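You operate a simulated robot arm through the tools that you are given. There is no shell and no other tool. Be economical: measure what you need, move in short steps, check, and stop when the job is done.

You are at the controls of a simulated two-armed robot. One attempt, no reset.

JOB
Put the blue water bottle on the shelf under the steel table. Then put the green padlock on top of the taped carton. Then fetch the roof air card and set it in the grey tray. Keep to this order. Set down upright: blue water bottle, roof air card.

The check looks at the end state, three seconds after you hand in, the way a careful person would. Anything else that was tipped, shoved, dropped, spilled or broken makes it a failure.

ROBOT AND FRAMES
Two 6-joint arms with two-finger grippers on one trunk, on a base that drives. Base frame: it is fixed to the floor where the robot stands at the start and does not move with it; the origin is under the middle of the robot, x ahead of it, y to its left, z up. Readings come in m, degrees, newtons and seconds.
The left shoulder is at the start at [0.07, 0.176, 1.115], the right one opposite. With the tool pointing down near the work surface each hand reaches from about 0.1 to 0.34 m from the robot's upright axis, wherever it stands, measured 20 degrees to its own side. Places, roughly: shelf under the steel table [1.2, -0.6, 0.3]; taped carton [4, -0.5, 0.25]. Payload 2.45 kg a hand.
The TCP of each hand is the grasp point between the finger pads, 0.026 m short of the fingertips. In the tool frame z runs along the fingers and y along their closing line. Largest opening 0.096 m; the body of the gripper starts 0.069 m behind the TCP.
Orientation is told as [roll, pitch, yaw] about the base's x, y, z axes, in that order, counted from this pose: with the fingers straight down and closing along the base's y, the tool's x points along the base's -x, its y along +y and its z along -z.

CONTROLS
- The arms move only by the tool send_rows. It takes "left_steps", "right_steps" or both (then of equal length, played together; a hand with none holds still); each is a list of rows, each an object (a shift or turn left out is 0, a gripper value left out holds the last) with "linear": the shift along the tool's x, y, z in m, a list of three; "delta_rot": the turn, a rotation vector about the tool's x, y, z in degrees, a list of three; "jaw": the gripper command, from -1 (fully open) to 1 (shut), values between in proportion. In form: [{"linear": [dx, dy, dz], "delta_rot": [wx, wy, wz], "jaw": jaw}, ...]. A call has 1 to 12 rows; each row is the pose to reach, as a shift and turn from the pose commanded when the call began, along the tool's axes at that moment. Rows are played at 5 a second. More than 0.05 m and 8.6 degrees between two rows, or a gripper value outside its range, and nothing of the call is played. A pose out of reach is approached as far as the arm can. The call stops where the force on the tool passes 40 N (or 10 N more than at its start, if that is more) or the arm is blocked; 0.2 s more then pass. Each finger halts on what it meets, pressing with about 35 N; the grip force reading is that of the motor and also rises with nothing between the fingers. The clock runs only during rows and for 0.2 s after the last one: add rows that repeat a pose to give the fingers time. It gives the time, the measured TCP pose, the force on the tool (base axes), the opening and the grip force at its end, in the units of the frame above (readings bear some noise), with the torque about the TCP (base axes, N m) and any sound that the robot's microphone picked up.
- Cameras (640 x 400 px; columns grow to the right, rows downward): "scene" is now at [0.1368, 0.003, 1.4236]; the picture's right is [0.02, -1.00, 0.00], its down [-0.67, -0.01, -0.74] and it looks along [0.74, 0.01, -0.67] (base axes); focal length 287 px, centre (320, 200). "left" rides on the left gripper at [0.082, -0.003, -0.098] in its tool frame; the picture's right is [0.04, 1.00, 0.00], its down [-0.73, 0.03, -0.68] and it looks along [-0.68, 0.03, 0.73] (tool axes); focal length 256 px, centre (320, 200). "right" rides on the right gripper at [0.082, 0.003, -0.098] in its tool frame; the picture's right is [-0.04, 1.00, 0.00], its down [-0.73, -0.03, -0.68] and it looks along [-0.68, -0.03, 0.73] (tool axes); focal length 256 px, centre (320, 200). There is no depth. A picture from a camera that has moved, and an enlarged one, comes with that camera's place and axes in the base frame and with its lens.
- snapshot(camera): a new picture of that camera. The clock stands still meanwhile.
- slide_trunk(by): slides the trunk up (or, below 0, down) by that many m; the arms and the scene camera ride with it, the base frame stays. It gives what a move gives, with no picture.
- base_move(legs): drives the robot by 1 to 6 legs, each [ahead, left, turn to the left] in m, m and degrees, along the robot's own axes; the way and the turn of a leg run together, so that a leg with both is an arc; at most 1.5 m and 180 degrees a leg. The arms and the cameras ride along, it lands a little off, and it stops where it bumps. It gives what a move gives.
- aim_head(pan, tilt): turns the head with the scene camera to pan (to the left, within 86 degrees either way) and tilt (down, from -29 to 69), counted from straight ahead of the robot. It gives what a move gives.
- zoom(camera, box): a new picture of the part [left, top, right, bottom] of that camera's present view, enlarged. The clock stands still meanwhile.
- hand_in(): hands the job in; it is judged then, once.

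Go step by step. Nothing tells you exact positions but the pictures and the camera data: compare them with the known pose of the tool, close in by small moves and look again before you grip or let go. The budget is 165 turns and 122 pictures, counting those below and the enlarged ones. Unless the task says otherwise, let go and move clear before handing in, and close with one line.

The tools are called as a command line: name --argument value ..., lists and objects as JSON in quotes. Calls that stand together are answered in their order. send_rows: Moves the arms, as the interface text tells. Its arguments: {"type":"object","properties":{"left_steps":{"type":"array"},"right_steps":{"type":"array"}},"required":[]} The other tools are called the same way: slide_trunk (by) slides the trunk up or down; base_move (legs) drives the base; aim_head (pan, tilt) turns the head that bears the scene camera; snapshot (camera) takes a picture; zoom (camera, box) takes an enlarged picture of a part of a camera's view; hand_in () hands the job in.

At the start:

```text
t: 0.0
left_tool_pos: [0.5979, 0.2423, 1.1951]
left_tool_rot: [0.0, -0.1, 0.0]
left_wrist_force: [0.3, 0.5, -0.8]
left_wrist_torque: [-0.01, -0.02, -0.02]
left_gripper_width: 0.0962
left_grip_force: 0.1
right_tool_pos: [0.584, -0.2665, 1.1987]
right_tool_rot: [0.0, -0.1, 0.0]
right_wrist_force: [0.3, 0.1, 0.0]
right_wrist_torque: [-0.01, 0.01, -0.02]
right_gripper_width: 0.096
right_grip_force: 0.1
trunk travel left (down, up): [-0.6, 0.24]
robot x, y, heading: [0.0003, -0.002, 0.3]
head pan, tilt: [1.0, 42.3]
```

scene: 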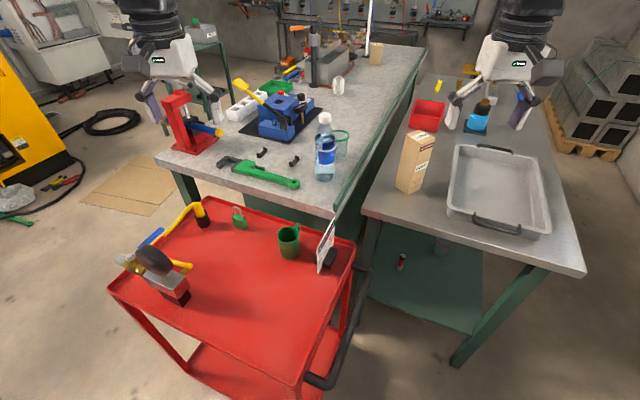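
right: 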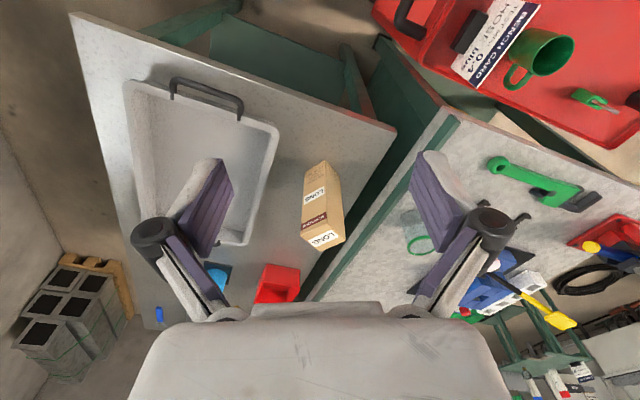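
left: 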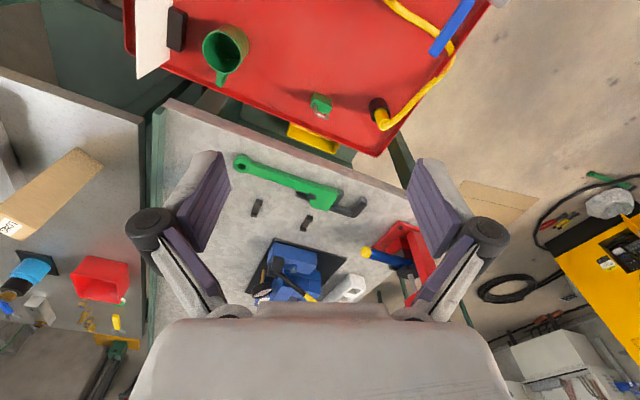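

I see a red cart ahead with the padlock and a card. The water bottle is on the left bench's corner, and the steel table with the grey tray is to the right. I'll look more closely first.

zoom --camera "scene" --box '[220, 100, 380, 280]'

zoom --camera "scene" --box '[360, 60, 600, 300]'

aim_head --pan 0 --tilt 10

snapshot --camera "scene"

```text
2.22 times, centred on (300, 190) of scene
camera zoom: at [0.1368, 0.003, 1.4236], right [0.02, -1.0, 0.0], down [-0.67, -0.01, -0.74], along [0.74, 0.01, -0.67], focal length 637 px, centre (364, 222)
```

zoom: 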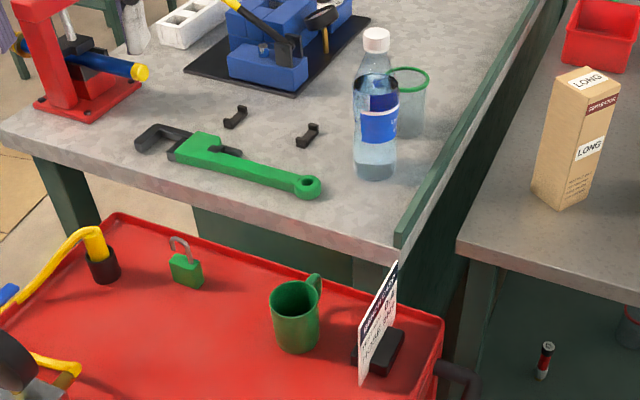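

```text
1.67 times, centred on (480, 180) of scene
camera zoom: at [0.1368, 0.003, 1.4236], right [0.02, -1.0, 0.0], down [-0.67, -0.01, -0.74], along [0.74, 0.01, -0.67], focal length 478 px, centre (53, 233)
```

zoom: 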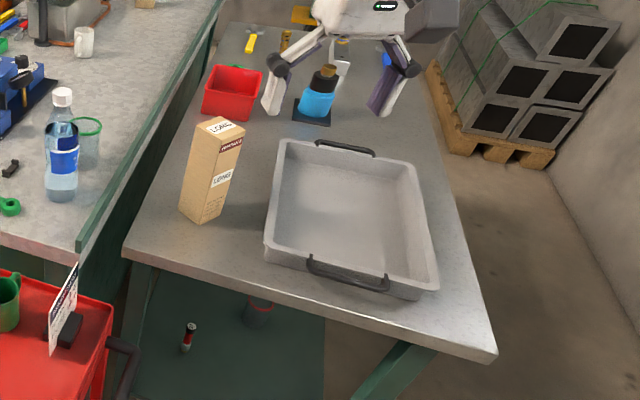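

```text
t: 1.0
left_tool_pos: [0.5975, 0.2433, 1.1964]
left_tool_rot: [0.0, 0.0, 0.0]
left_wrist_force: [0.2, -0.6, 0.1]
left_wrist_torque: [-0.02, 0.01, 0.0]
left_gripper_width: 0.0961
left_grip_force: 0.0
right_tool_pos: [0.5844, -0.2649, 1.1988]
right_tool_rot: [0.0, -0.1, 0.0]
right_wrist_force: [0.7, -0.1, -0.7]
right_wrist_torque: [-0.01, -0.04, -0.01]
right_gripper_width: 0.0959
right_grip_force: 0.0
trunk travel left (down, up): [-0.6, 0.24]
robot x, y, heading: [-0.0003, 0.0003, -0.1]
head pan, tilt: [0.0, 10.0]
```

```text
116 pictures are left
camera scene: at [0.1465, 0.0015, 1.4747], right [0.0, -1.0, 0.0], down [-0.17, 0.0, -0.98], along [0.98, 0.0, -0.17], focal length 287 px, centre (320, 200)
```

scene: 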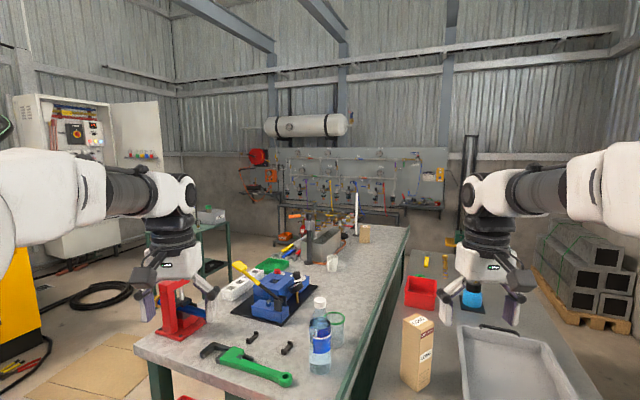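

The card in the grey tray's neighbourhood isn't identified yet. I'll enlarge the candidates: the card on the cart and the thin white thing further back.

zoom --camera "right" --box '[430, 0, 590, 100]'

zoom --camera "scene" --box '[240, 140, 460, 300]'

aim_head --pan 80 --tilt 25

snapshot --camera "scene"

aim_head --pan -70 --tilt 25

snapshot --camera "scene"

```text
4.00 times, centred on (510, 50) of right
camera zoom: at [0.5014, -0.2619, 1.2964], right [0.04, 1.0, 0.0], down [0.73, -0.03, 0.68], along [0.68, -0.03, -0.73], focal length 1024 px, centre (-440, 800)
```

zoom: 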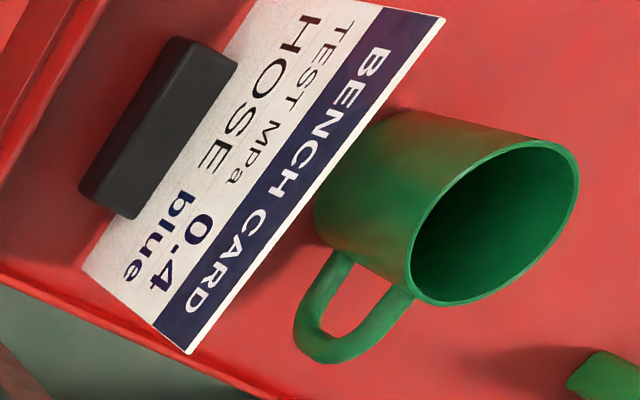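

```text
2.50 times, centred on (350, 220) of scene
camera zoom: at [0.1465, 0.0015, 1.4747], right [0.0, -1.0, 0.0], down [-0.17, 0.0, -0.98], along [0.98, 0.0, -0.17], focal length 717 px, centre (245, 150)
```

zoom: 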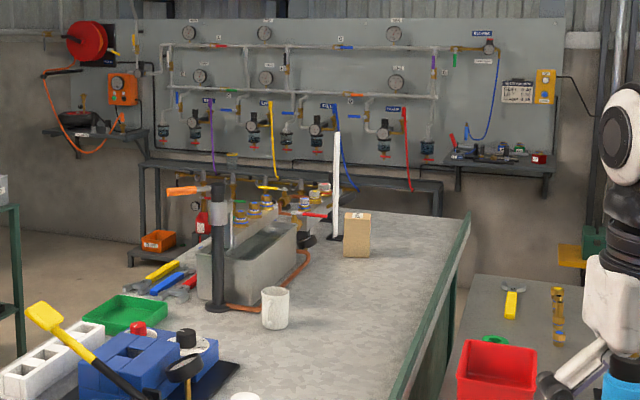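

```text
t: 2.5
left_tool_pos: [0.5971, 0.2421, 1.1958]
left_tool_rot: [0.1, 0.0, 0.1]
left_wrist_force: [-0.3, -0.1, -0.2]
left_wrist_torque: [0.0, 0.0, -0.01]
left_gripper_width: 0.0962
left_grip_force: 0.1
right_tool_pos: [0.5836, -0.2662, 1.1983]
right_tool_rot: [0.0, -0.1, 0.0]
right_wrist_force: [0.0, -0.3, -0.2]
right_wrist_torque: [-0.01, 0.03, 0.04]
right_gripper_width: 0.0963
right_grip_force: 0.1
trunk travel left (down, up): [-0.6, 0.24]
robot x, y, heading: [0.0026, 0.0012, -0.1]
head pan, tilt: [80.0, 25.0]
```

```text
113 pictures are left
camera scene: at [0.0695, 0.0922, 1.4504], right [0.98, -0.17, 0.0], down [-0.07, -0.42, -0.91], along [0.16, 0.89, -0.42], focal length 287 px, centre (320, 200)
```

scene: 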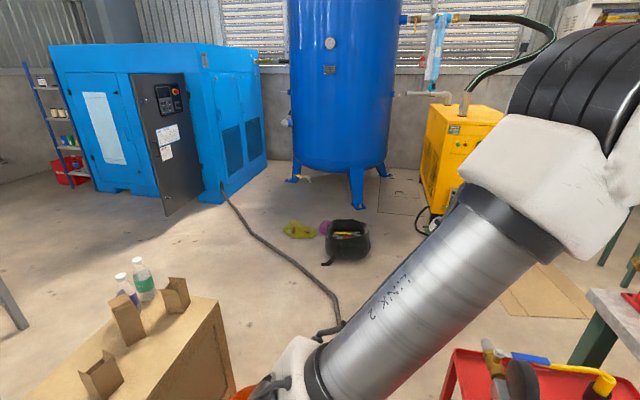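

```text
t: 4.9
left_tool_pos: [0.5972, 0.2421, 1.1963]
left_tool_rot: [0.0, 0.1, -0.1]
left_wrist_force: [0.2, -0.4, 0.9]
left_wrist_torque: [0.04, 0.04, 0.03]
left_gripper_width: 0.0961
left_grip_force: 0.0
right_tool_pos: [0.5846, -0.2662, 1.1992]
right_tool_rot: [-0.1, 0.0, 0.0]
right_wrist_force: [0.3, 0.2, 0.3]
right_wrist_torque: [0.0, -0.03, 0.03]
right_gripper_width: 0.0958
right_grip_force: 0.1
trunk travel left (down, up): [-0.6, 0.24]
robot x, y, heading: [0.0003, 0.001, -0.2]
head pan, tilt: [-70.0, 25.0]
```

```text
112 pictures are left
camera scene: at [0.085, -0.0851, 1.4504], right [-0.94, -0.34, 0.0], down [-0.14, 0.4, -0.91], along [0.31, -0.85, -0.42], focal length 287 px, centre (320, 200)
```

scene: 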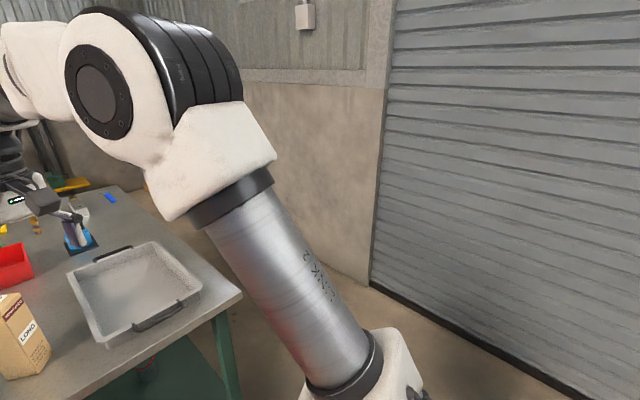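

Cards by the wall will need reading later. Now I'll look down around the base to find the free floor, and get a raised view for depth.

aim_head --pan -25 --tilt 60

snapshot --camera "scene"

slide_trunk --by 0.24

aim_head --pan 0 --tilt 42.3

snapshot --camera "scene"

```text
t: 6.0
left_tool_pos: [0.597, 0.2422, 1.1962]
left_tool_rot: [0.0, 0.0, -0.1]
left_wrist_force: [0.3, 0.4, -0.7]
left_wrist_torque: [0.0, -0.01, -0.04]
left_gripper_width: 0.0959
left_grip_force: 0.1
right_tool_pos: [0.5838, -0.2648, 1.199]
right_tool_rot: [0.0, 0.0, 0.0]
right_wrist_force: [-0.1, 0.2, -0.5]
right_wrist_torque: [0.01, 0.01, -0.04]
right_gripper_width: 0.0961
right_grip_force: 0.1
trunk travel left (down, up): [-0.6, 0.24]
robot x, y, heading: [0.0022, -0.0019, 0.0]
head pan, tilt: [-25.0, 60.0]
```

```text
111 pictures are left
camera scene: at [0.1139, -0.0268, 1.4004], right [-0.42, -0.91, 0.0], down [-0.78, 0.37, -0.5], along [0.45, -0.21, -0.87], focal length 287 px, centre (320, 200)
```

scene: 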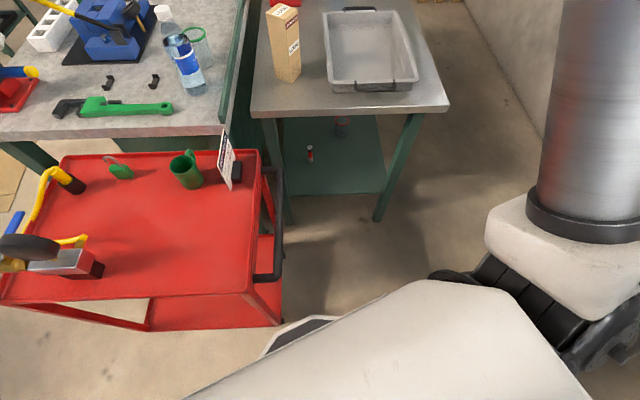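

```text
t: 8.5
left_tool_pos: [0.598, 0.2406, 1.4366]
left_tool_rot: [-0.1, 0.1, -0.1]
left_wrist_force: [-0.5, -0.1, 0.3]
left_wrist_torque: [-0.01, -0.03, -0.01]
left_gripper_width: 0.0955
left_grip_force: 0.2
right_tool_pos: [0.5835, -0.2659, 1.4385]
right_tool_rot: [0.0, 0.0, -0.1]
right_wrist_force: [0.0, 0.7, 0.0]
right_wrist_torque: [0.02, 0.0, 0.01]
right_gripper_width: 0.0961
right_grip_force: 0.0
trunk travel left (down, up): [-0.84, 0.0]
robot x, y, heading: [0.0012, 0.0006, 0.2]
head pan, tilt: [-25.0, 60.0]
```

```text
t: 9.4
left_tool_pos: [0.5965, 0.243, 1.4371]
left_tool_rot: [0.1, 0.0, 0.0]
left_wrist_force: [-0.2, 0.9, 0.6]
left_wrist_torque: [0.05, 0.0, 0.0]
left_gripper_width: 0.0961
left_grip_force: 0.1
right_tool_pos: [0.5841, -0.2663, 1.4391]
right_tool_rot: [0.1, -0.1, 0.0]
right_wrist_force: [-0.3, -0.1, 0.4]
right_wrist_torque: [-0.01, -0.01, 0.03]
right_gripper_width: 0.0963
right_grip_force: 0.0
trunk travel left (down, up): [-0.84, 0.0]
robot x, y, heading: [-0.0004, -0.003, 0.1]
head pan, tilt: [0.0, 42.3]
```

```text
110 pictures are left
camera scene: at [0.1369, 0.0014, 1.6636], right [0.0, -1.0, 0.0], down [-0.67, 0.0, -0.74], along [0.74, 0.0, -0.67], focal length 287 px, centre (320, 200)
```

scene: 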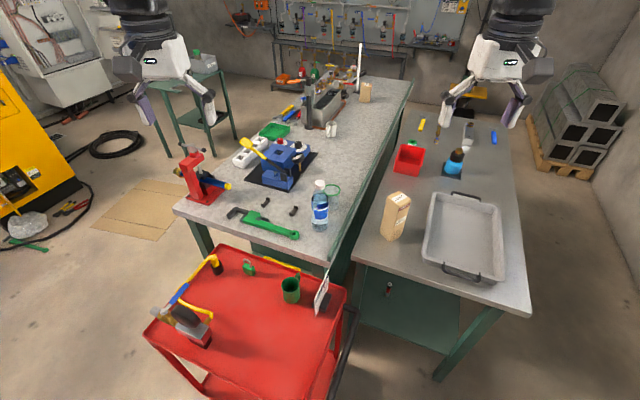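

I'll enlarge this raised view to triangulate the bottle, table and cart accurately.

zoom --camera "scene" --box '[220, 170, 380, 330]'

zoom --camera "scene" --box '[330, 170, 570, 390]'

```text
2.50 times, centred on (300, 250) of scene
camera zoom: at [0.1369, 0.0014, 1.6636], right [0.0, -1.0, 0.0], down [-0.67, 0.0, -0.74], along [0.74, 0.0, -0.67], focal length 717 px, centre (370, 75)
```

zoom: 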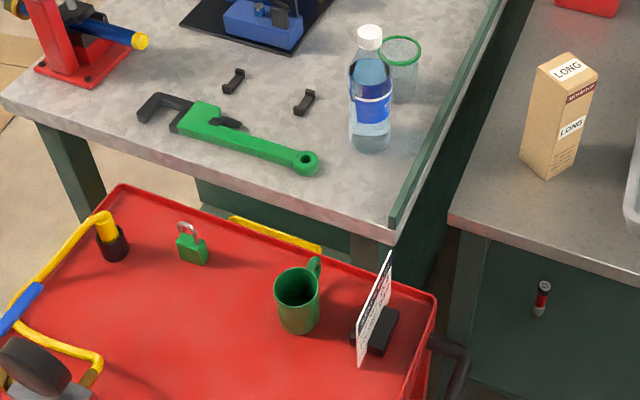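

```text
1.82 times, centred on (450, 280) of scene
camera zoom: at [0.1369, 0.0014, 1.6636], right [0.0, -1.0, 0.0], down [-0.67, 0.0, -0.74], along [0.74, 0.0, -0.67], focal length 521 px, centre (84, 54)
```

zoom: 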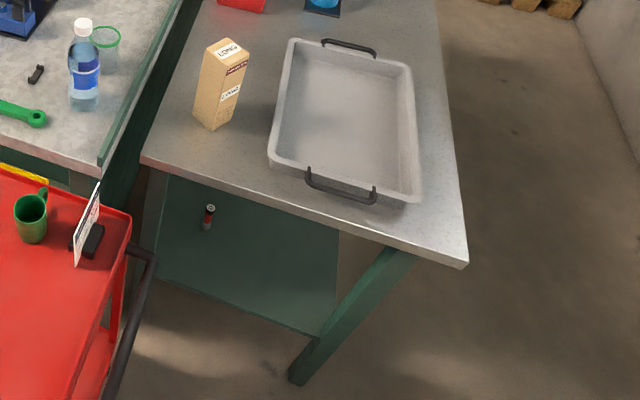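

Estimates: the bottle is around (0.90, 0.0), on a bench top at z≈0.85. The steel table top is at z≈0.78, turned about −23°. I'll test whether the left arm can point its fingers forward.

send_rows --left_steps '[{"delta_rot": [0, -8.2, 0]}, {"delta_rot": [0, -16.4, 0]}, {"delta_rot": [0, -24.6, 0]}, {"delta_rot": [0, -32.8, 0]}, {"delta_rot": [0, -41, 0]}, {"delta_rot": [0, -49.2, 0]}, {"delta_rot": [0, -57.4, 0]}, {"delta_rot": [0, -65.6, 0]}, {"delta_rot": [0, -73.8, 0]}, {"delta_rot": [0, -82, 0]}, {"delta_rot": [0, -90, 0]}, {"delta_rot": [0, -90, 0]}]'

```text
t: 12.0
left_tool_pos: [0.5957, 0.2415, 1.4365]
left_tool_rot: [175.3, -89.9, -175.4]
left_wrist_force: [0.3, -0.4, 0.2]
left_wrist_torque: [-0.01, 0.02, -0.05]
left_gripper_width: 0.096
left_grip_force: 0.1
left hand out of reach, approached as far as the arm can: row 7
right_tool_pos: [0.5837, -0.2651, 1.4386]
right_tool_rot: [0.0, -0.1, 0.0]
right_wrist_force: [-0.1, 0.3, 0.5]
right_wrist_torque: [-0.04, 0.01, 0.01]
right_gripper_width: 0.0961
right_grip_force: 0.1
trunk travel left (down, up): [-0.84, 0.0]
robot x, y, heading: [0.0023, -0.0, -0.2]
head pan, tilt: [0.0, 42.3]
```

The horizontal pose works. Now I'll test how far forward it reaches at this height.

send_rows --left_steps '[{"linear": [0, 0, 0.05]}, {"linear": [0, 0, 0.1]}, {"linear": [0, 0, 0.15]}, {"linear": [0, 0, 0.2]}, {"linear": [0, 0, 0.25]}, {"linear": [0, 0, 0.3]}, {"linear": [0, 0, 0.35]}, {"linear": [0, 0, 0.35]}]'

snapshot --camera "left"

```text
t: 13.8
left_tool_pos: [0.9456, 0.2408, 1.4344]
left_tool_rot: [-15.2, -90.0, 15.3]
left_wrist_force: [0.3, -0.3, -0.2]
left_wrist_torque: [-0.02, 0.01, 0.01]
left_gripper_width: 0.096
left_grip_force: 0.0
right_tool_pos: [0.5828, -0.2656, 1.4382]
right_tool_rot: [0.1, -0.1, 0.1]
right_wrist_force: [-0.4, -0.3, 0.1]
right_wrist_torque: [0.0, 0.0, -0.05]
right_gripper_width: 0.0961
right_grip_force: 0.0
trunk travel left (down, up): [-0.84, 0.0]
robot x, y, heading: [0.0001, -0.0014, -0.3]
head pan, tilt: [0.0, 42.3]
```

```text
107 pictures are left
camera left: at [0.8485, 0.2374, 1.3524], right [0.0, 1.0, -0.04], down [-0.68, 0.03, 0.73], along [0.73, 0.03, 0.68], focal length 256 px, centre (320, 200)
```

left: 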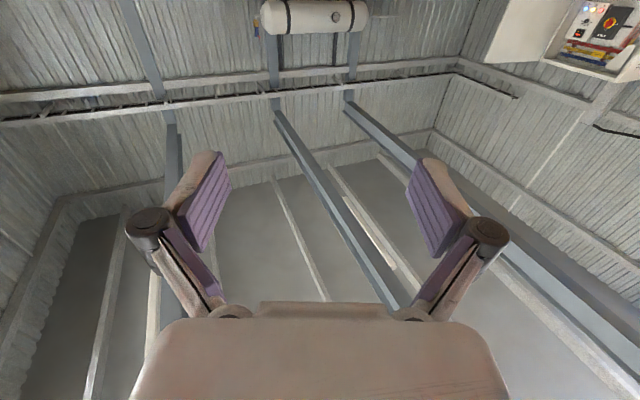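

Reach is good: 0.95 m ahead with horizontal fingers. In this pose the camera hangs below the hand, so I'll try rolling the hand 180° to put the camera above.

send_rows --left_steps '[{"delta_rot": [0, 0, 8.5]}, {"delta_rot": [0, 0, 17]}, {"delta_rot": [0, 0, 25.5]}, {"delta_rot": [0, 0, 34]}, {"delta_rot": [0, 0, 42.5]}, {"delta_rot": [0, 0, 51]}, {"delta_rot": [0, 0, 59.5]}, {"delta_rot": [0, 0, 68]}, {"delta_rot": [0, 0, 76.5]}, {"delta_rot": [0, 0, 85]}, {"delta_rot": [0, 0, 90]}]'

send_rows --left_steps '[{"delta_rot": [0, 0, 8.5]}, {"delta_rot": [0, 0, 17]}, {"delta_rot": [0, 0, 25.5]}, {"delta_rot": [0, 0, 34]}, {"delta_rot": [0, 0, 42.5]}, {"delta_rot": [0, 0, 51]}, {"delta_rot": [0, 0, 59.5]}, {"delta_rot": [0, 0, 68]}, {"delta_rot": [0, 0, 76.5]}, {"delta_rot": [0, 0, 85]}, {"delta_rot": [0, 0, 90]}]'

snapshot --camera "left"

```text
t: 16.2
left_tool_pos: [0.9474, 0.2415, 1.4355]
left_tool_rot: [90.1, 0.2, -90.0]
left_wrist_force: [-0.3, 0.1, -0.4]
left_wrist_torque: [-0.03, -0.02, 0.01]
left_gripper_width: 0.0959
left_grip_force: 0.0
right_tool_pos: [0.5837, -0.2655, 1.4394]
right_tool_rot: [0.0, -0.1, 0.0]
right_wrist_force: [-0.6, 0.3, -0.2]
right_wrist_torque: [0.02, -0.01, 0.03]
right_gripper_width: 0.096
right_grip_force: 0.0
trunk travel left (down, up): [-0.84, 0.0]
robot x, y, heading: [-0.0023, 0.0034, -0.0]
head pan, tilt: [0.0, 42.3]
```

```text
t: 18.6
left_tool_pos: [0.9554, 0.2516, 1.4356]
left_tool_rot: [3.9, 89.8, -176.9]
left_wrist_force: [1.1, -0.4, 0.1]
left_wrist_torque: [-0.02, -0.04, 0.01]
left_gripper_width: 0.096
left_grip_force: 0.0
left hand out of reach, approached as far as the arm can: row 11
right_tool_pos: [0.5863, -0.2641, 1.4388]
right_tool_rot: [0.0, 0.0, 0.0]
right_wrist_force: [0.2, 0.0, -0.4]
right_wrist_torque: [0.02, 0.02, 0.01]
right_gripper_width: 0.096
right_grip_force: 0.0
trunk travel left (down, up): [-0.84, 0.0]
robot x, y, heading: [0.0012, -0.0004, 0.2]
head pan, tilt: [0.0, 42.3]
```

```text
106 pictures are left
camera left: at [0.8578, 0.2553, 1.518], right [-0.01, -1.0, 0.04], down [-0.68, -0.02, -0.73], along [0.73, -0.04, -0.68], focal length 256 px, centre (320, 200)
```

left: 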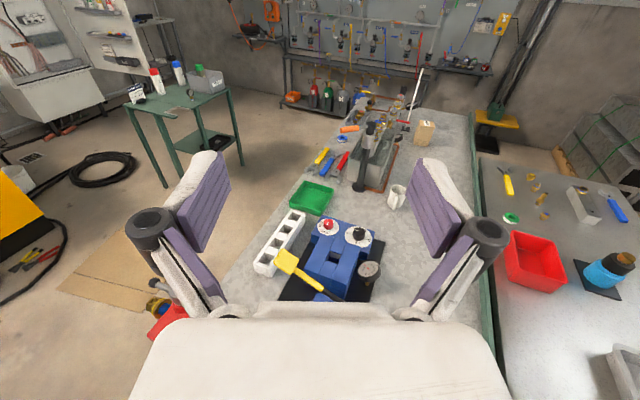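

The camera is now on top with a forward-down view. I'll retract the left hand to a pre-grasp lane in front of the bottle, yawed about −15°. The right hand gets tucked back and up, ready for lowering the trunk.

send_rows --left_steps '[{"linear": [0, 0.035, -0.035], "delta_rot": [-2.5, 0, 0]}, {"linear": [0, 0.068, -0.075], "delta_rot": [-5, 0, 0]}, {"linear": [0, 0.102, -0.115], "delta_rot": [-7.5, 0, 0]}, {"linear": [0, 0.136, -0.155], "delta_rot": [-10, 0, 0]}, {"linear": [0, 0.17, -0.195], "delta_rot": [-12.5, 0, 0]}, {"linear": [0, 0.205, -0.23], "delta_rot": [-15, 0, 0]}, {"linear": [0, 0.205, -0.23], "delta_rot": [-15, 0, 0]}]' --right_steps '[{"linear": [0.025, 0, -0.025]}, {"linear": [0.05, 0, -0.05]}, {"linear": [0.075, 0, -0.075]}, {"linear": [0.1, 0, -0.1]}, {"linear": [0.125, 0, -0.125]}, {"linear": [0.15, 0, -0.15]}, {"linear": [0.15, 0, -0.15]}]'

slide_trunk --by -0.3

snapshot --camera "left"

snapshot --camera "scene"

```text
refused: row 2 steps farther than a row can; nothing moved
```

```text
t: 21.6
left_tool_pos: [0.9549, 0.2497, 1.1391]
left_tool_rot: [45.7, 89.9, -135.0]
left_wrist_force: [-0.3, 0.1, 0.6]
left_wrist_torque: [-0.01, 0.03, 0.03]
left_gripper_width: 0.0961
left_grip_force: 0.1
right_tool_pos: [0.585, -0.2654, 1.138]
right_tool_rot: [0.0, -0.1, -0.1]
right_wrist_force: [0.6, -0.6, -0.1]
right_wrist_torque: [0.0, 0.0, -0.01]
right_gripper_width: 0.0958
right_grip_force: 0.1
trunk travel left (down, up): [-0.54, 0.3]
robot x, y, heading: [-0.0008, -0.0, 0.2]
head pan, tilt: [0.0, 42.3]
```

```text
105 pictures are left
camera left: at [0.8566, 0.2544, 1.219], right [-0.01, -1.0, 0.04], down [-0.68, -0.02, -0.73], along [0.73, -0.04, -0.68], focal length 256 px, centre (320, 200)
```

left: 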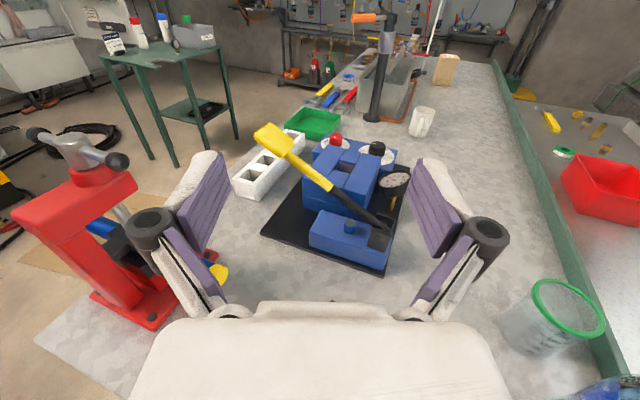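

```text
104 pictures are left
camera scene: at [0.1368, 0.0015, 1.3637], right [0.0, -1.0, 0.0], down [-0.67, 0.0, -0.74], along [0.74, 0.0, -0.67], focal length 287 px, centre (320, 200)
```

scene: 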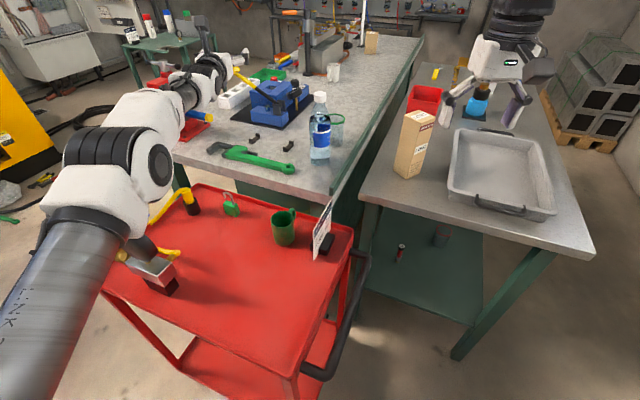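

The call was refused only because the steps were too big, so I'll redo the hand move with smaller ones.

send_rows --left_steps '[{"linear": [0, 0.026, -0.029], "delta_rot": [-2, 0, 0]}, {"linear": [0, 0.052, -0.058], "delta_rot": [-4, 0, 0]}, {"linear": [0, 0.077, -0.087], "delta_rot": [-6, 0, 0]}, {"linear": [0, 0.103, -0.115], "delta_rot": [-8, 0, 0]}, {"linear": [0, 0.128, -0.144], "delta_rot": [-10, 0, 0]}, {"linear": [0, 0.154, -0.173], "delta_rot": [-12, 0, 0]}, {"linear": [0, 0.18, -0.2], "delta_rot": [-14, 0, 0]}, {"linear": [0, 0.205, -0.23], "delta_rot": [-15, 0, 0]}, {"linear": [0, 0.205, -0.23], "delta_rot": [-15, 0, 0]}]' --right_steps '[{"linear": [0.02, 0, -0.025]}, {"linear": [0.04, 0, -0.05]}, {"linear": [0.06, 0, -0.075]}, {"linear": [0.08, 0, -0.1]}, {"linear": [0.1, 0, -0.125]}, {"linear": [0.12, 0, -0.15]}, {"linear": [0.14, 0, -0.17]}, {"linear": [0.15, 0, -0.17]}, {"linear": [0.15, 0, -0.17]}]'

snapshot --camera "left"

snapshot --camera "scene"

```text
t: 23.8
left_tool_pos: [0.7359, 0.0962, 1.1503]
left_tool_rot: [100.6, 85.2, -92.3]
left_wrist_force: [0.3, 1.1, 0.0]
left_wrist_torque: [-0.01, -0.01, 0.01]
left_gripper_width: 0.0959
left_grip_force: 0.0
left hand out of reach, approached as far as the arm can: row 8, 9
right_tool_pos: [0.4643, -0.2654, 1.3172]
right_tool_rot: [0.0, 0.0, 0.0]
right_wrist_force: [0.6, -0.7, -0.2]
right_wrist_torque: [0.0, 0.0, 0.01]
right_gripper_width: 0.096
right_grip_force: 0.0
right hand out of reach, approached as far as the arm can: row 6, 7, 8, 9
trunk travel left (down, up): [-0.54, 0.3]
robot x, y, heading: [-0.0021, -0.0007, -0.1]
head pan, tilt: [0.0, 42.3]
stopped in row 9 (left hand): the arm was blocked; the commanded pose is now the measured one
```

```text
103 pictures are left
camera left: at [0.6413, 0.1274, 1.229], right [-0.22, -0.97, 0.12], down [-0.67, 0.06, -0.74], along [0.71, -0.25, -0.66], focal length 256 px, centre (320, 200)
```

left: 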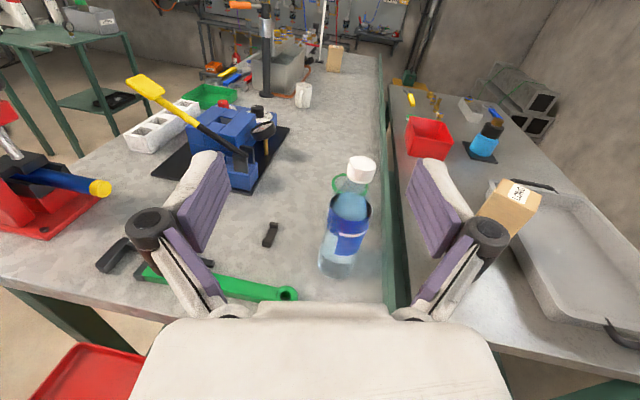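

```text
102 pictures are left
camera scene: at [0.1367, 0.002, 1.3637], right [0.0, -1.0, 0.0], down [-0.67, 0.0, -0.74], along [0.74, 0.0, -0.67], focal length 287 px, centre (320, 200)
```

scene: 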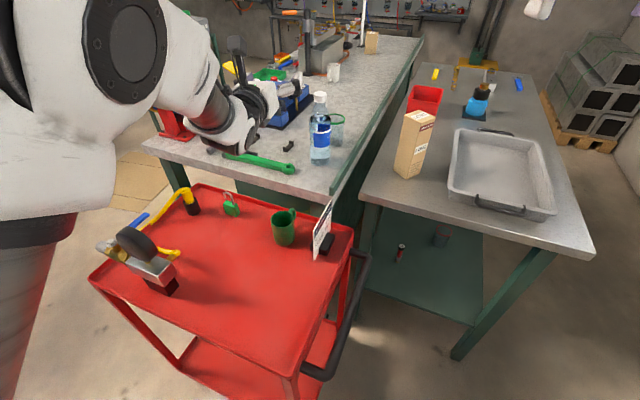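

The left hand is at (0.736, 0.096) with a slight roll. I'll correct the roll and line up in front of the bottle at (0.89, -0.005), still above it.

send_rows --left_steps '[{"linear": [0, 0.02, 0.016], "delta_rot": [0, 0, 1.6]}, {"linear": [0, 0.04, 0.032], "delta_rot": [0, 0, 3.2]}, {"linear": [0, 0.061, 0.049], "delta_rot": [0, 0, 4.7]}, {"linear": [0, 0.061, 0.049], "delta_rot": [0, 0, 4.7]}]'

slide_trunk --by -0.06

snapshot --camera "left"

aim_head --pan 20 --tilt 55

snapshot --camera "scene"

```text
t: 25.0
left_tool_pos: [0.7854, 0.0847, 1.1729]
left_tool_rot: [115.5, 85.7, -74.3]
left_wrist_force: [0.1, 0.4, -1.0]
left_wrist_torque: [0.01, -0.03, -0.02]
left_gripper_width: 0.0958
left_grip_force: 0.1
left hand out of reach, approached as far as the arm can: row 3, 4
right_tool_pos: [0.4641, -0.2649, 1.3169]
right_tool_rot: [-0.1, 0.1, 0.1]
right_wrist_force: [-0.2, 0.3, 0.3]
right_wrist_torque: [-0.02, 0.0, -0.02]
right_gripper_width: 0.0962
right_grip_force: 0.0
trunk travel left (down, up): [-0.54, 0.3]
robot x, y, heading: [0.0014, 0.0004, -0.1]
head pan, tilt: [0.0, 42.3]
stopped in row 4 (left hand): the arm was blocked; the commanded pose is now the measured one
```

```text
t: 26.0
left_tool_pos: [0.7848, 0.0845, 1.1143]
left_tool_rot: [116.8, 85.8, -73.0]
left_wrist_force: [-0.3, 0.2, 0.4]
left_wrist_torque: [-0.03, 0.0, 0.02]
left_gripper_width: 0.0959
left_grip_force: 0.1
right_tool_pos: [0.464, -0.2656, 1.2576]
right_tool_rot: [-0.1, 0.0, 0.1]
right_wrist_force: [-0.2, -0.2, 0.0]
right_wrist_torque: [-0.04, 0.03, 0.01]
right_gripper_width: 0.0958
right_grip_force: 0.0
trunk travel left (down, up): [-0.48, 0.36]
robot x, y, heading: [-0.0025, -0.0014, -0.1]
head pan, tilt: [0.0, 42.3]
```

```text
101 pictures are left
camera left: at [0.6876, 0.1093, 1.1922], right [-0.17, -0.98, 0.11], down [-0.66, 0.03, -0.75], along [0.73, -0.2, -0.65], focal length 256 px, centre (320, 200)
```

left: 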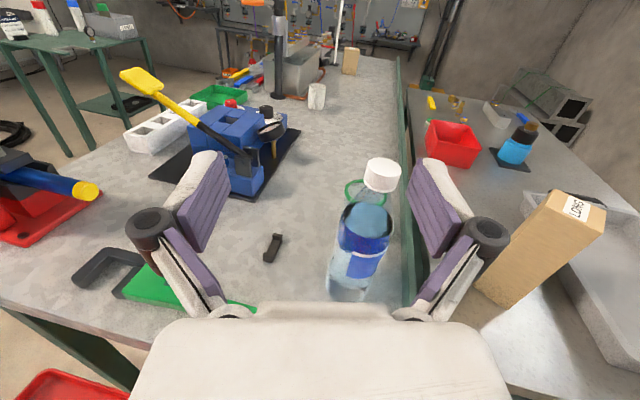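

```text
t: 26.8
left_tool_pos: [0.7855, 0.0835, 1.115]
left_tool_rot: [116.7, 85.7, -73.1]
left_wrist_force: [0.2, 0.0, 0.6]
left_wrist_torque: [0.03, -0.01, 0.02]
left_gripper_width: 0.0958
left_grip_force: 0.1
right_tool_pos: [0.4631, -0.2664, 1.2563]
right_tool_rot: [0.0, -0.1, -0.1]
right_wrist_force: [-0.7, 0.1, 0.5]
right_wrist_torque: [-0.01, 0.02, 0.0]
right_gripper_width: 0.0959
right_grip_force: 0.1
trunk travel left (down, up): [-0.48, 0.36]
robot x, y, heading: [-0.0027, 0.0, 0.0]
head pan, tilt: [20.0, 55.0]
```

```text
100 pictures are left
camera scene: at [0.1212, 0.026, 1.2864], right [0.34, -0.94, 0.0], down [-0.77, -0.28, -0.57], along [0.54, 0.2, -0.82], focal length 287 px, centre (320, 200)
```

scene: 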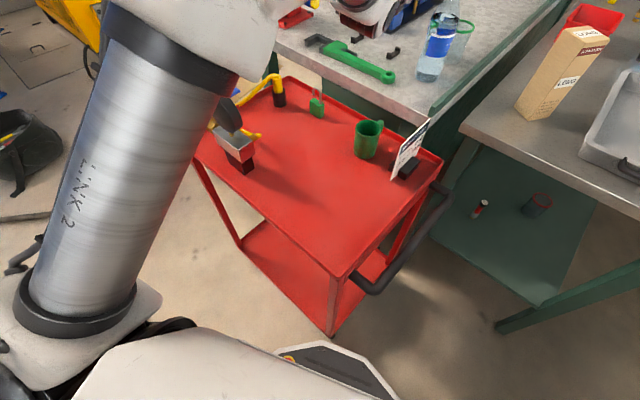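

The left arm doesn't reach across its body well. I'll put the hand back on its natural line and shift the base right by about 0.2 m.

send_rows --left_steps '[{"linear": [0, -0.04, 0], "delta_rot": [0, 0, 1.5]}, {"linear": [0, -0.08, 0], "delta_rot": [0, 0, 3]}, {"linear": [0, -0.12, 0], "delta_rot": [0, 0, 4.5]}, {"linear": [0, -0.15, 0], "delta_rot": [0, 0, 5]}, {"linear": [0, -0.15, 0], "delta_rot": [0, 0, 5]}]'

base_move --legs '[[0, -0.21, 0]]'

snapshot --camera "left"

```text
t: 28.0
left_tool_pos: [0.8094, 0.2252, 1.106]
left_tool_rot: [-139.9, 87.6, 30.1]
left_wrist_force: [0.4, -0.3, -0.3]
left_wrist_torque: [0.0, 0.01, 0.0]
left_gripper_width: 0.0962
left_grip_force: 0.1
right_tool_pos: [0.4629, -0.2678, 1.2578]
right_tool_rot: [0.1, 0.0, 0.0]
right_wrist_force: [-0.5, -0.2, 0.0]
right_wrist_torque: [0.03, 0.0, 0.01]
right_gripper_width: 0.096
right_grip_force: 0.0
trunk travel left (down, up): [-0.48, 0.36]
robot x, y, heading: [0.0, -0.001, -0.1]
head pan, tilt: [20.0, 55.0]
```

```text
t: 29.6
left_tool_pos: [0.8101, 0.0209, 1.1063]
left_tool_rot: [-140.8, 87.6, 29.3]
left_wrist_force: [0.1, 0.1, -0.1]
left_wrist_torque: [0.01, 0.02, 0.02]
left_gripper_width: 0.0962
left_grip_force: 0.2
right_tool_pos: [0.4639, -0.4729, 1.2588]
right_tool_rot: [0.0, 0.0, 0.1]
right_wrist_force: [-0.8, 0.4, -0.4]
right_wrist_torque: [0.01, -0.03, -0.01]
right_gripper_width: 0.0959
right_grip_force: 0.1
trunk travel left (down, up): [-0.48, 0.36]
robot x, y, heading: [-0.0003, -0.2071, 0.4]
head pan, tilt: [20.0, 55.0]
```

```text
99 pictures are left
camera left: at [0.7117, 0.0382, 1.1838], right [-0.17, -0.99, 0.01], down [-0.65, 0.1, -0.76], along [0.74, -0.14, -0.65], focal length 256 px, centre (320, 200)
```

left: 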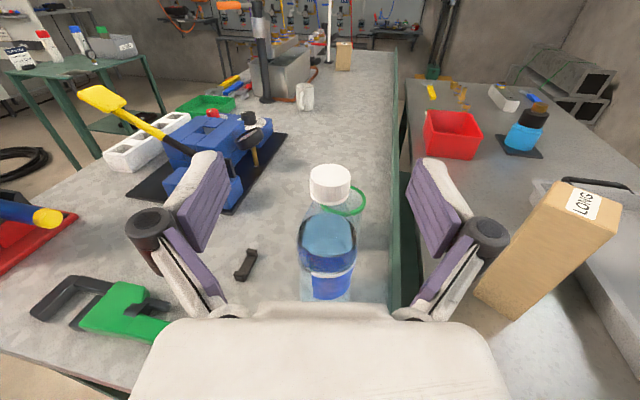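

The bottle is confirmed at about (0.888, −0.005). I'll tilt the hand slightly nose-down and back off to a clear pre-grasp, then lower the trunk.

send_rows --left_steps '[{"linear": [0, 0.006, -0.015], "delta_rot": [0, -6, 0]}, {"linear": [0, 0.012, -0.03], "delta_rot": [0, -13, 0]}, {"linear": [0, 0.012, -0.03], "delta_rot": [0, -13, 0]}]'

slide_trunk --by -0.08

snapshot --camera "left"

snapshot --camera "scene"

```text
t: 30.4
left_tool_pos: [0.7805, 0.016, 1.1035]
left_tool_rot: [-7.3, 78.7, 163.0]
left_wrist_force: [-0.4, -0.5, 0.5]
left_wrist_torque: [-0.01, 0.0, 0.01]
left_gripper_width: 0.0957
left_grip_force: 0.0
right_tool_pos: [0.4641, -0.4718, 1.2569]
right_tool_rot: [0.0, 0.0, 0.1]
right_wrist_force: [0.7, -1.1, -0.5]
right_wrist_torque: [-0.04, 0.02, 0.03]
right_gripper_width: 0.0958
right_grip_force: 0.0
trunk travel left (down, up): [-0.48, 0.36]
robot x, y, heading: [0.0003, -0.2046, -0.2]
head pan, tilt: [20.0, 55.0]
```

```text
t: 31.6
left_tool_pos: [0.7785, 0.0157, 1.0261]
left_tool_rot: [-7.7, 78.8, 162.8]
left_wrist_force: [-0.9, 0.4, -0.6]
left_wrist_torque: [0.0, -0.01, -0.02]
left_gripper_width: 0.0962
left_grip_force: 0.1
right_tool_pos: [0.4641, -0.4722, 1.1777]
right_tool_rot: [0.1, 0.0, 0.0]
right_wrist_force: [-0.8, -0.5, 0.6]
right_wrist_torque: [0.01, -0.02, 0.02]
right_gripper_width: 0.0957
right_grip_force: 0.0
trunk travel left (down, up): [-0.4, 0.44]
robot x, y, heading: [-0.0007, -0.2105, -0.1]
head pan, tilt: [20.0, 55.0]
```

```text
98 pictures are left
camera left: at [0.6996, 0.0295, 1.1236], right [-0.16, -0.99, 0.01], down [-0.8, 0.12, -0.59], along [0.58, -0.11, -0.81], focal length 256 px, centre (320, 200)
```

left: 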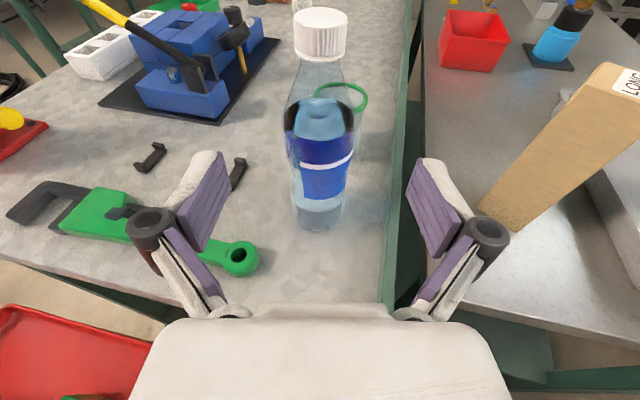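

```text
97 pictures are left
camera scene: at [0.1209, -0.1803, 1.2065], right [0.34, -0.94, 0.0], down [-0.77, -0.28, -0.57], along [0.54, 0.2, -0.82], focal length 287 px, centre (320, 200)
```

scene: 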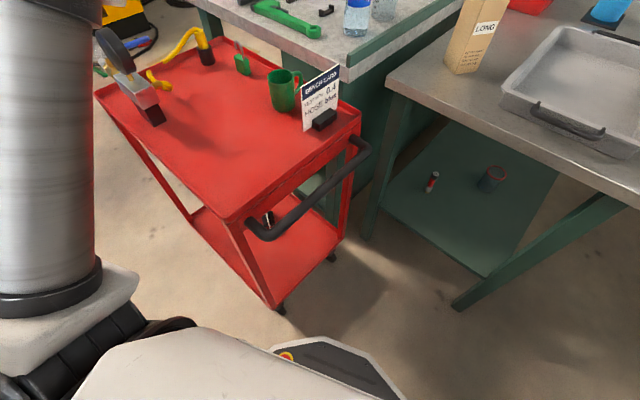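

The hand is centred on the bottle. I'll lower to about z 0.965 and check the clearance over the card before moving in.

slide_trunk --by -0.06

aim_head --pan 15 --tilt 35

snapshot --camera "scene"

snapshot --camera "left"

```text
t: 32.6
left_tool_pos: [0.7783, 0.0155, 0.9647]
left_tool_rot: [-7.5, 78.8, 162.7]
left_wrist_force: [0.7, -0.1, 0.9]
left_wrist_torque: [0.03, 0.0, 0.0]
left_gripper_width: 0.096
left_grip_force: 0.0
right_tool_pos: [0.4635, -0.4708, 1.1172]
right_tool_rot: [0.0, 0.0, 0.1]
right_wrist_force: [-0.8, -0.3, 0.4]
right_wrist_torque: [0.0, -0.02, -0.02]
right_gripper_width: 0.0959
right_grip_force: 0.0
trunk travel left (down, up): [-0.34, 0.5]
robot x, y, heading: [0.0007, -0.2, -0.0]
head pan, tilt: [20.0, 55.0]
```

```text
t: 33.4
left_tool_pos: [0.7784, 0.0163, 0.9645]
left_tool_rot: [-7.6, 78.9, 162.8]
left_wrist_force: [0.0, -0.6, 0.6]
left_wrist_torque: [-0.01, -0.03, 0.01]
left_gripper_width: 0.0961
left_grip_force: 0.1
right_tool_pos: [0.4631, -0.4727, 1.1171]
right_tool_rot: [-0.1, 0.1, 0.1]
right_wrist_force: [0.0, -0.4, -0.1]
right_wrist_torque: [-0.01, -0.02, -0.01]
right_gripper_width: 0.096
right_grip_force: 0.1
trunk travel left (down, up): [-0.34, 0.5]
robot x, y, heading: [-0.0017, -0.2062, -0.1]
head pan, tilt: [15.0, 35.0]
```

```text
96 pictures are left
camera scene: at [0.1385, -0.1821, 1.1746], right [0.26, -0.97, 0.0], down [-0.55, -0.15, -0.82], along [0.79, 0.21, -0.57], focal length 287 px, centre (320, 200)
```

scene: 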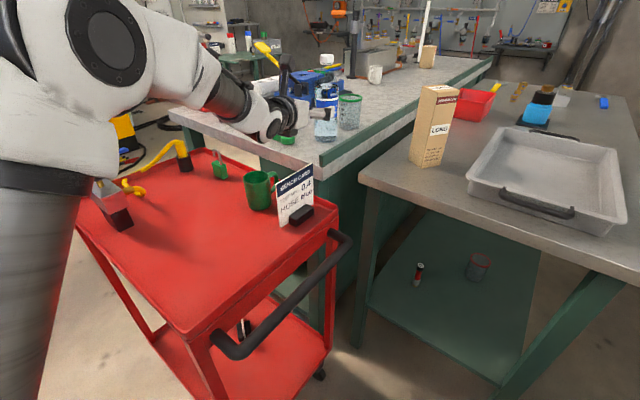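

```text
95 pictures are left
camera left: at [0.6999, 0.0295, 1.0633], right [-0.16, -0.99, 0.01], down [-0.8, 0.12, -0.59], along [0.58, -0.11, -0.81], focal length 256 px, centre (320, 200)
```

left: 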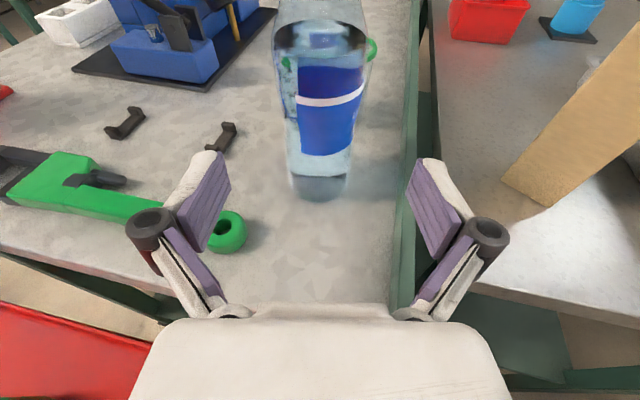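

Clear of everything. I'll move in about 0.105 m and close on the bottle.

send_rows --left_steps '[{"linear": [0.006, 0.001, 0.03]}, {"linear": [0.012, 0.002, 0.06]}, {"linear": [0.016, 0.003, 0.085]}, {"linear": [0.02, 0.003, 0.103]}, {"linear": [0.02, 0.003, 0.103]}]'

snapshot --camera "left"

```text
t: 34.6
left_tool_pos: [0.8818, -0.0056, 0.9659]
left_tool_rot: [-7.6, 78.8, 162.8]
left_wrist_force: [0.3, 0.4, 0.0]
left_wrist_torque: [-0.01, 0.01, -0.01]
left_gripper_width: 0.0962
left_grip_force: 0.1
right_tool_pos: [0.463, -0.4712, 1.1177]
right_tool_rot: [0.0, -0.1, 0.2]
right_wrist_force: [1.3, 0.2, -0.1]
right_wrist_torque: [-0.01, -0.03, -0.01]
right_gripper_width: 0.0962
right_grip_force: 0.0
trunk travel left (down, up): [-0.34, 0.5]
robot x, y, heading: [-0.0007, -0.208, 0.1]
head pan, tilt: [15.0, 35.0]
```

```text
94 pictures are left
camera left: at [0.8028, 0.0082, 1.064], right [-0.16, -0.99, 0.01], down [-0.8, 0.12, -0.59], along [0.58, -0.11, -0.81], focal length 256 px, centre (320, 200)
```

left: 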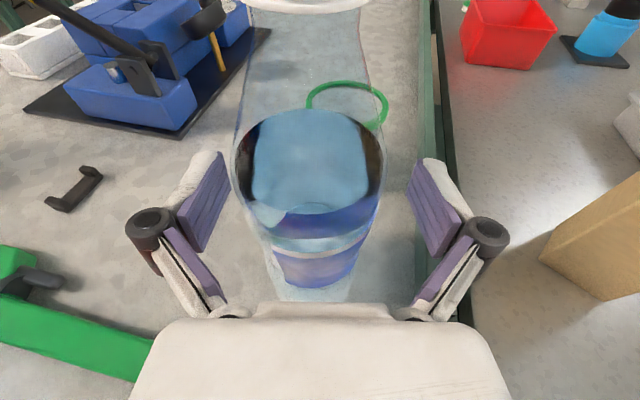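

The bottle is between the pads. Closing now.

send_rows --left_steps '[{"linear": [0, -0.003, 0.004], "jaw": -0.5}, {"linear": [0, -0.003, 0.004], "jaw": 0.0}, {"linear": [0, -0.003, 0.004], "jaw": 0.5}, {"linear": [0, -0.003, 0.004], "jaw": 1}, {"linear": [0, -0.003, 0.004], "jaw": 1}, {"linear": [0, -0.003, 0.004], "jaw": 1}]'

snapshot --camera "left"

```text
t: 36.0
left_tool_pos: [0.8866, -0.0024, 0.9643]
left_tool_rot: [-7.4, 78.7, 162.8]
left_wrist_force: [0.2, 0.0, -0.3]
left_wrist_torque: [-0.02, 0.01, 0.0]
left_gripper_width: 0.0596
left_grip_force: 35.2
right_tool_pos: [0.4645, -0.4712, 1.1169]
right_tool_rot: [0.0, 0.0, 0.1]
right_wrist_force: [0.2, 0.3, -0.2]
right_wrist_torque: [-0.01, 0.0, -0.02]
right_gripper_width: 0.0961
right_grip_force: 0.0
trunk travel left (down, up): [-0.34, 0.5]
robot x, y, heading: [-0.0035, -0.2111, 0.1]
head pan, tilt: [15.0, 35.0]
```

```text
93 pictures are left
camera left: at [0.8077, 0.0109, 1.0629], right [-0.16, -0.99, 0.01], down [-0.8, 0.12, -0.59], along [0.58, -0.11, -0.81], focal length 256 px, centre (320, 200)
```

left: 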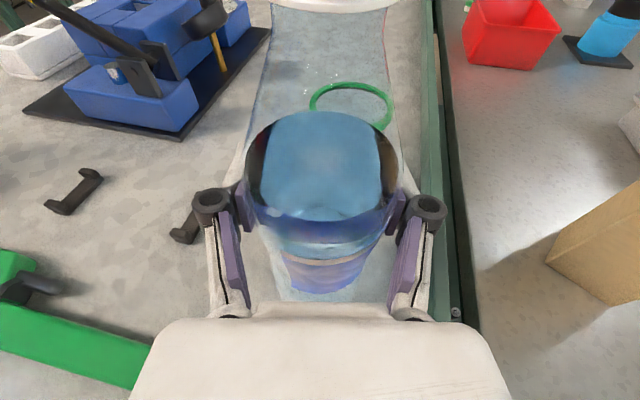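

Gripped at 60 mm. I'll lift with the trunk.

slide_trunk --by 0.15

aim_head --pan 0 --tilt 40

snapshot --camera "scene"

```text
t: 37.8
left_tool_pos: [0.8873, -0.0027, 1.1126]
left_tool_rot: [-7.4, 78.8, 163.0]
left_wrist_force: [0.1, 0.7, -3.5]
left_wrist_torque: [0.02, -0.02, -0.01]
left_gripper_width: 0.0596
left_grip_force: 35.1
right_tool_pos: [0.4651, -0.4717, 1.2664]
right_tool_rot: [0.0, 0.0, 0.1]
right_wrist_force: [0.8, 0.7, -0.4]
right_wrist_torque: [0.0, 0.03, 0.0]
right_gripper_width: 0.0963
right_grip_force: 0.1
trunk travel left (down, up): [-0.49, 0.35]
robot x, y, heading: [0.0016, -0.2074, 0.1]
head pan, tilt: [15.0, 35.0]
```

```text
t: 38.5
left_tool_pos: [0.8875, -0.0025, 1.1133]
left_tool_rot: [-7.6, 78.8, 162.9]
left_wrist_force: [-0.2, 0.6, -4.8]
left_wrist_torque: [-0.01, -0.03, -0.02]
left_gripper_width: 0.0595
left_grip_force: 34.3
right_tool_pos: [0.4643, -0.4718, 1.267]
right_tool_rot: [0.1, 0.1, 0.1]
right_wrist_force: [0.9, 0.1, -0.3]
right_wrist_torque: [0.0, -0.02, -0.04]
right_gripper_width: 0.0959
right_grip_force: 0.0
trunk travel left (down, up): [-0.49, 0.35]
robot x, y, heading: [-0.0013, -0.2067, 0.1]
head pan, tilt: [0.0, 40.0]
```

```text
92 pictures are left
camera scene: at [0.1394, -0.2047, 1.317], right [0.0, -1.0, 0.0], down [-0.64, 0.0, -0.77], along [0.77, 0.0, -0.64], focal length 287 px, centre (320, 200)
```

scene: 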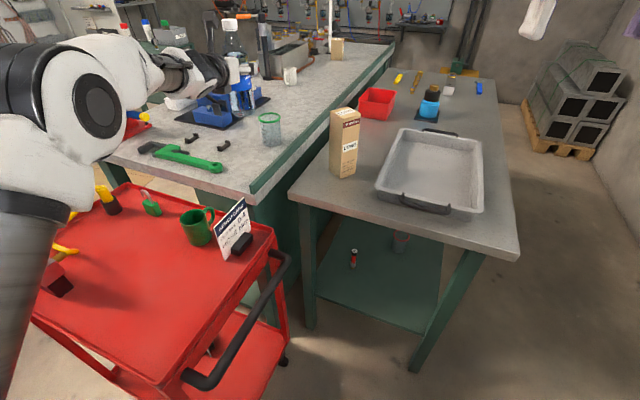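

The bottle is held. I'll check behind on both sides before reversing away from the bench.

aim_head --pan 86 --tilt 35

snapshot --camera "scene"

aim_head --pan -86 --tilt 35

snapshot --camera "scene"

```text
t: 40.1
left_tool_pos: [0.8879, -0.0032, 1.1121]
left_tool_rot: [-7.5, 78.7, 162.8]
left_wrist_force: [0.8, -0.5, -5.0]
left_wrist_torque: [-0.02, -0.04, 0.01]
left_gripper_width: 0.0591
left_grip_force: 34.9
right_tool_pos: [0.4645, -0.4717, 1.2675]
right_tool_rot: [0.0, -0.1, 0.2]
right_wrist_force: [0.8, -0.5, -0.3]
right_wrist_torque: [0.01, -0.01, -0.02]
right_gripper_width: 0.096
right_grip_force: 0.1
trunk travel left (down, up): [-0.49, 0.35]
robot x, y, heading: [0.0002, -0.2093, 0.2]
head pan, tilt: [85.9, 35.0]
```

```text
91 pictures are left
camera scene: at [0.0606, -0.117, 1.3246], right [1.0, -0.07, 0.0], down [-0.04, -0.57, -0.82], along [0.06, 0.82, -0.57], focal length 287 px, centre (320, 200)
```

scene: 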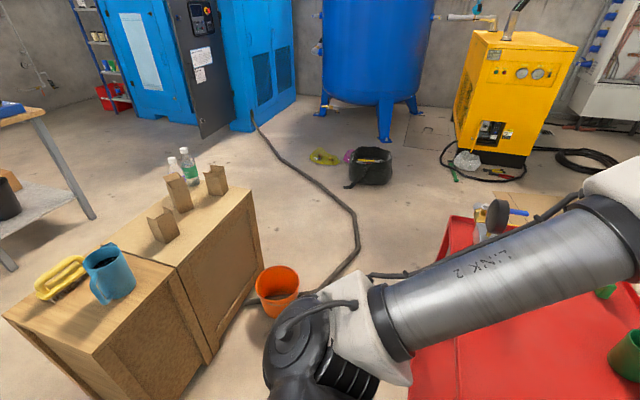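

```text
t: 42.8
left_tool_pos: [0.8871, -0.0024, 1.1128]
left_tool_rot: [-7.6, 78.7, 162.9]
left_wrist_force: [-0.7, 0.4, -4.2]
left_wrist_torque: [0.0, -0.03, 0.01]
left_gripper_width: 0.0597
left_grip_force: 35.1
right_tool_pos: [0.4651, -0.4723, 1.267]
right_tool_rot: [0.0, -0.1, 0.1]
right_wrist_force: [-0.2, 0.4, -0.2]
right_wrist_torque: [0.01, 0.01, 0.0]
right_gripper_width: 0.0959
right_grip_force: 0.0
trunk travel left (down, up): [-0.49, 0.35]
robot x, y, heading: [-0.0003, -0.2053, 0.0]
head pan, tilt: [-85.9, 35.0]
```

```text
90 pictures are left
camera scene: at [0.0608, -0.2927, 1.3246], right [-1.0, -0.07, 0.0], down [-0.04, 0.57, -0.82], along [0.06, -0.82, -0.57], focal length 287 px, centre (320, 200)
```

scene: 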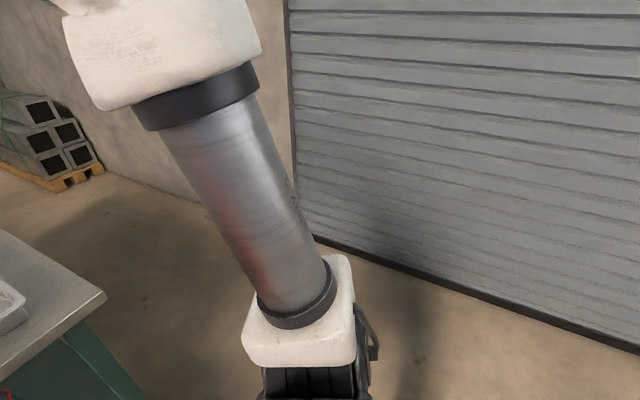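

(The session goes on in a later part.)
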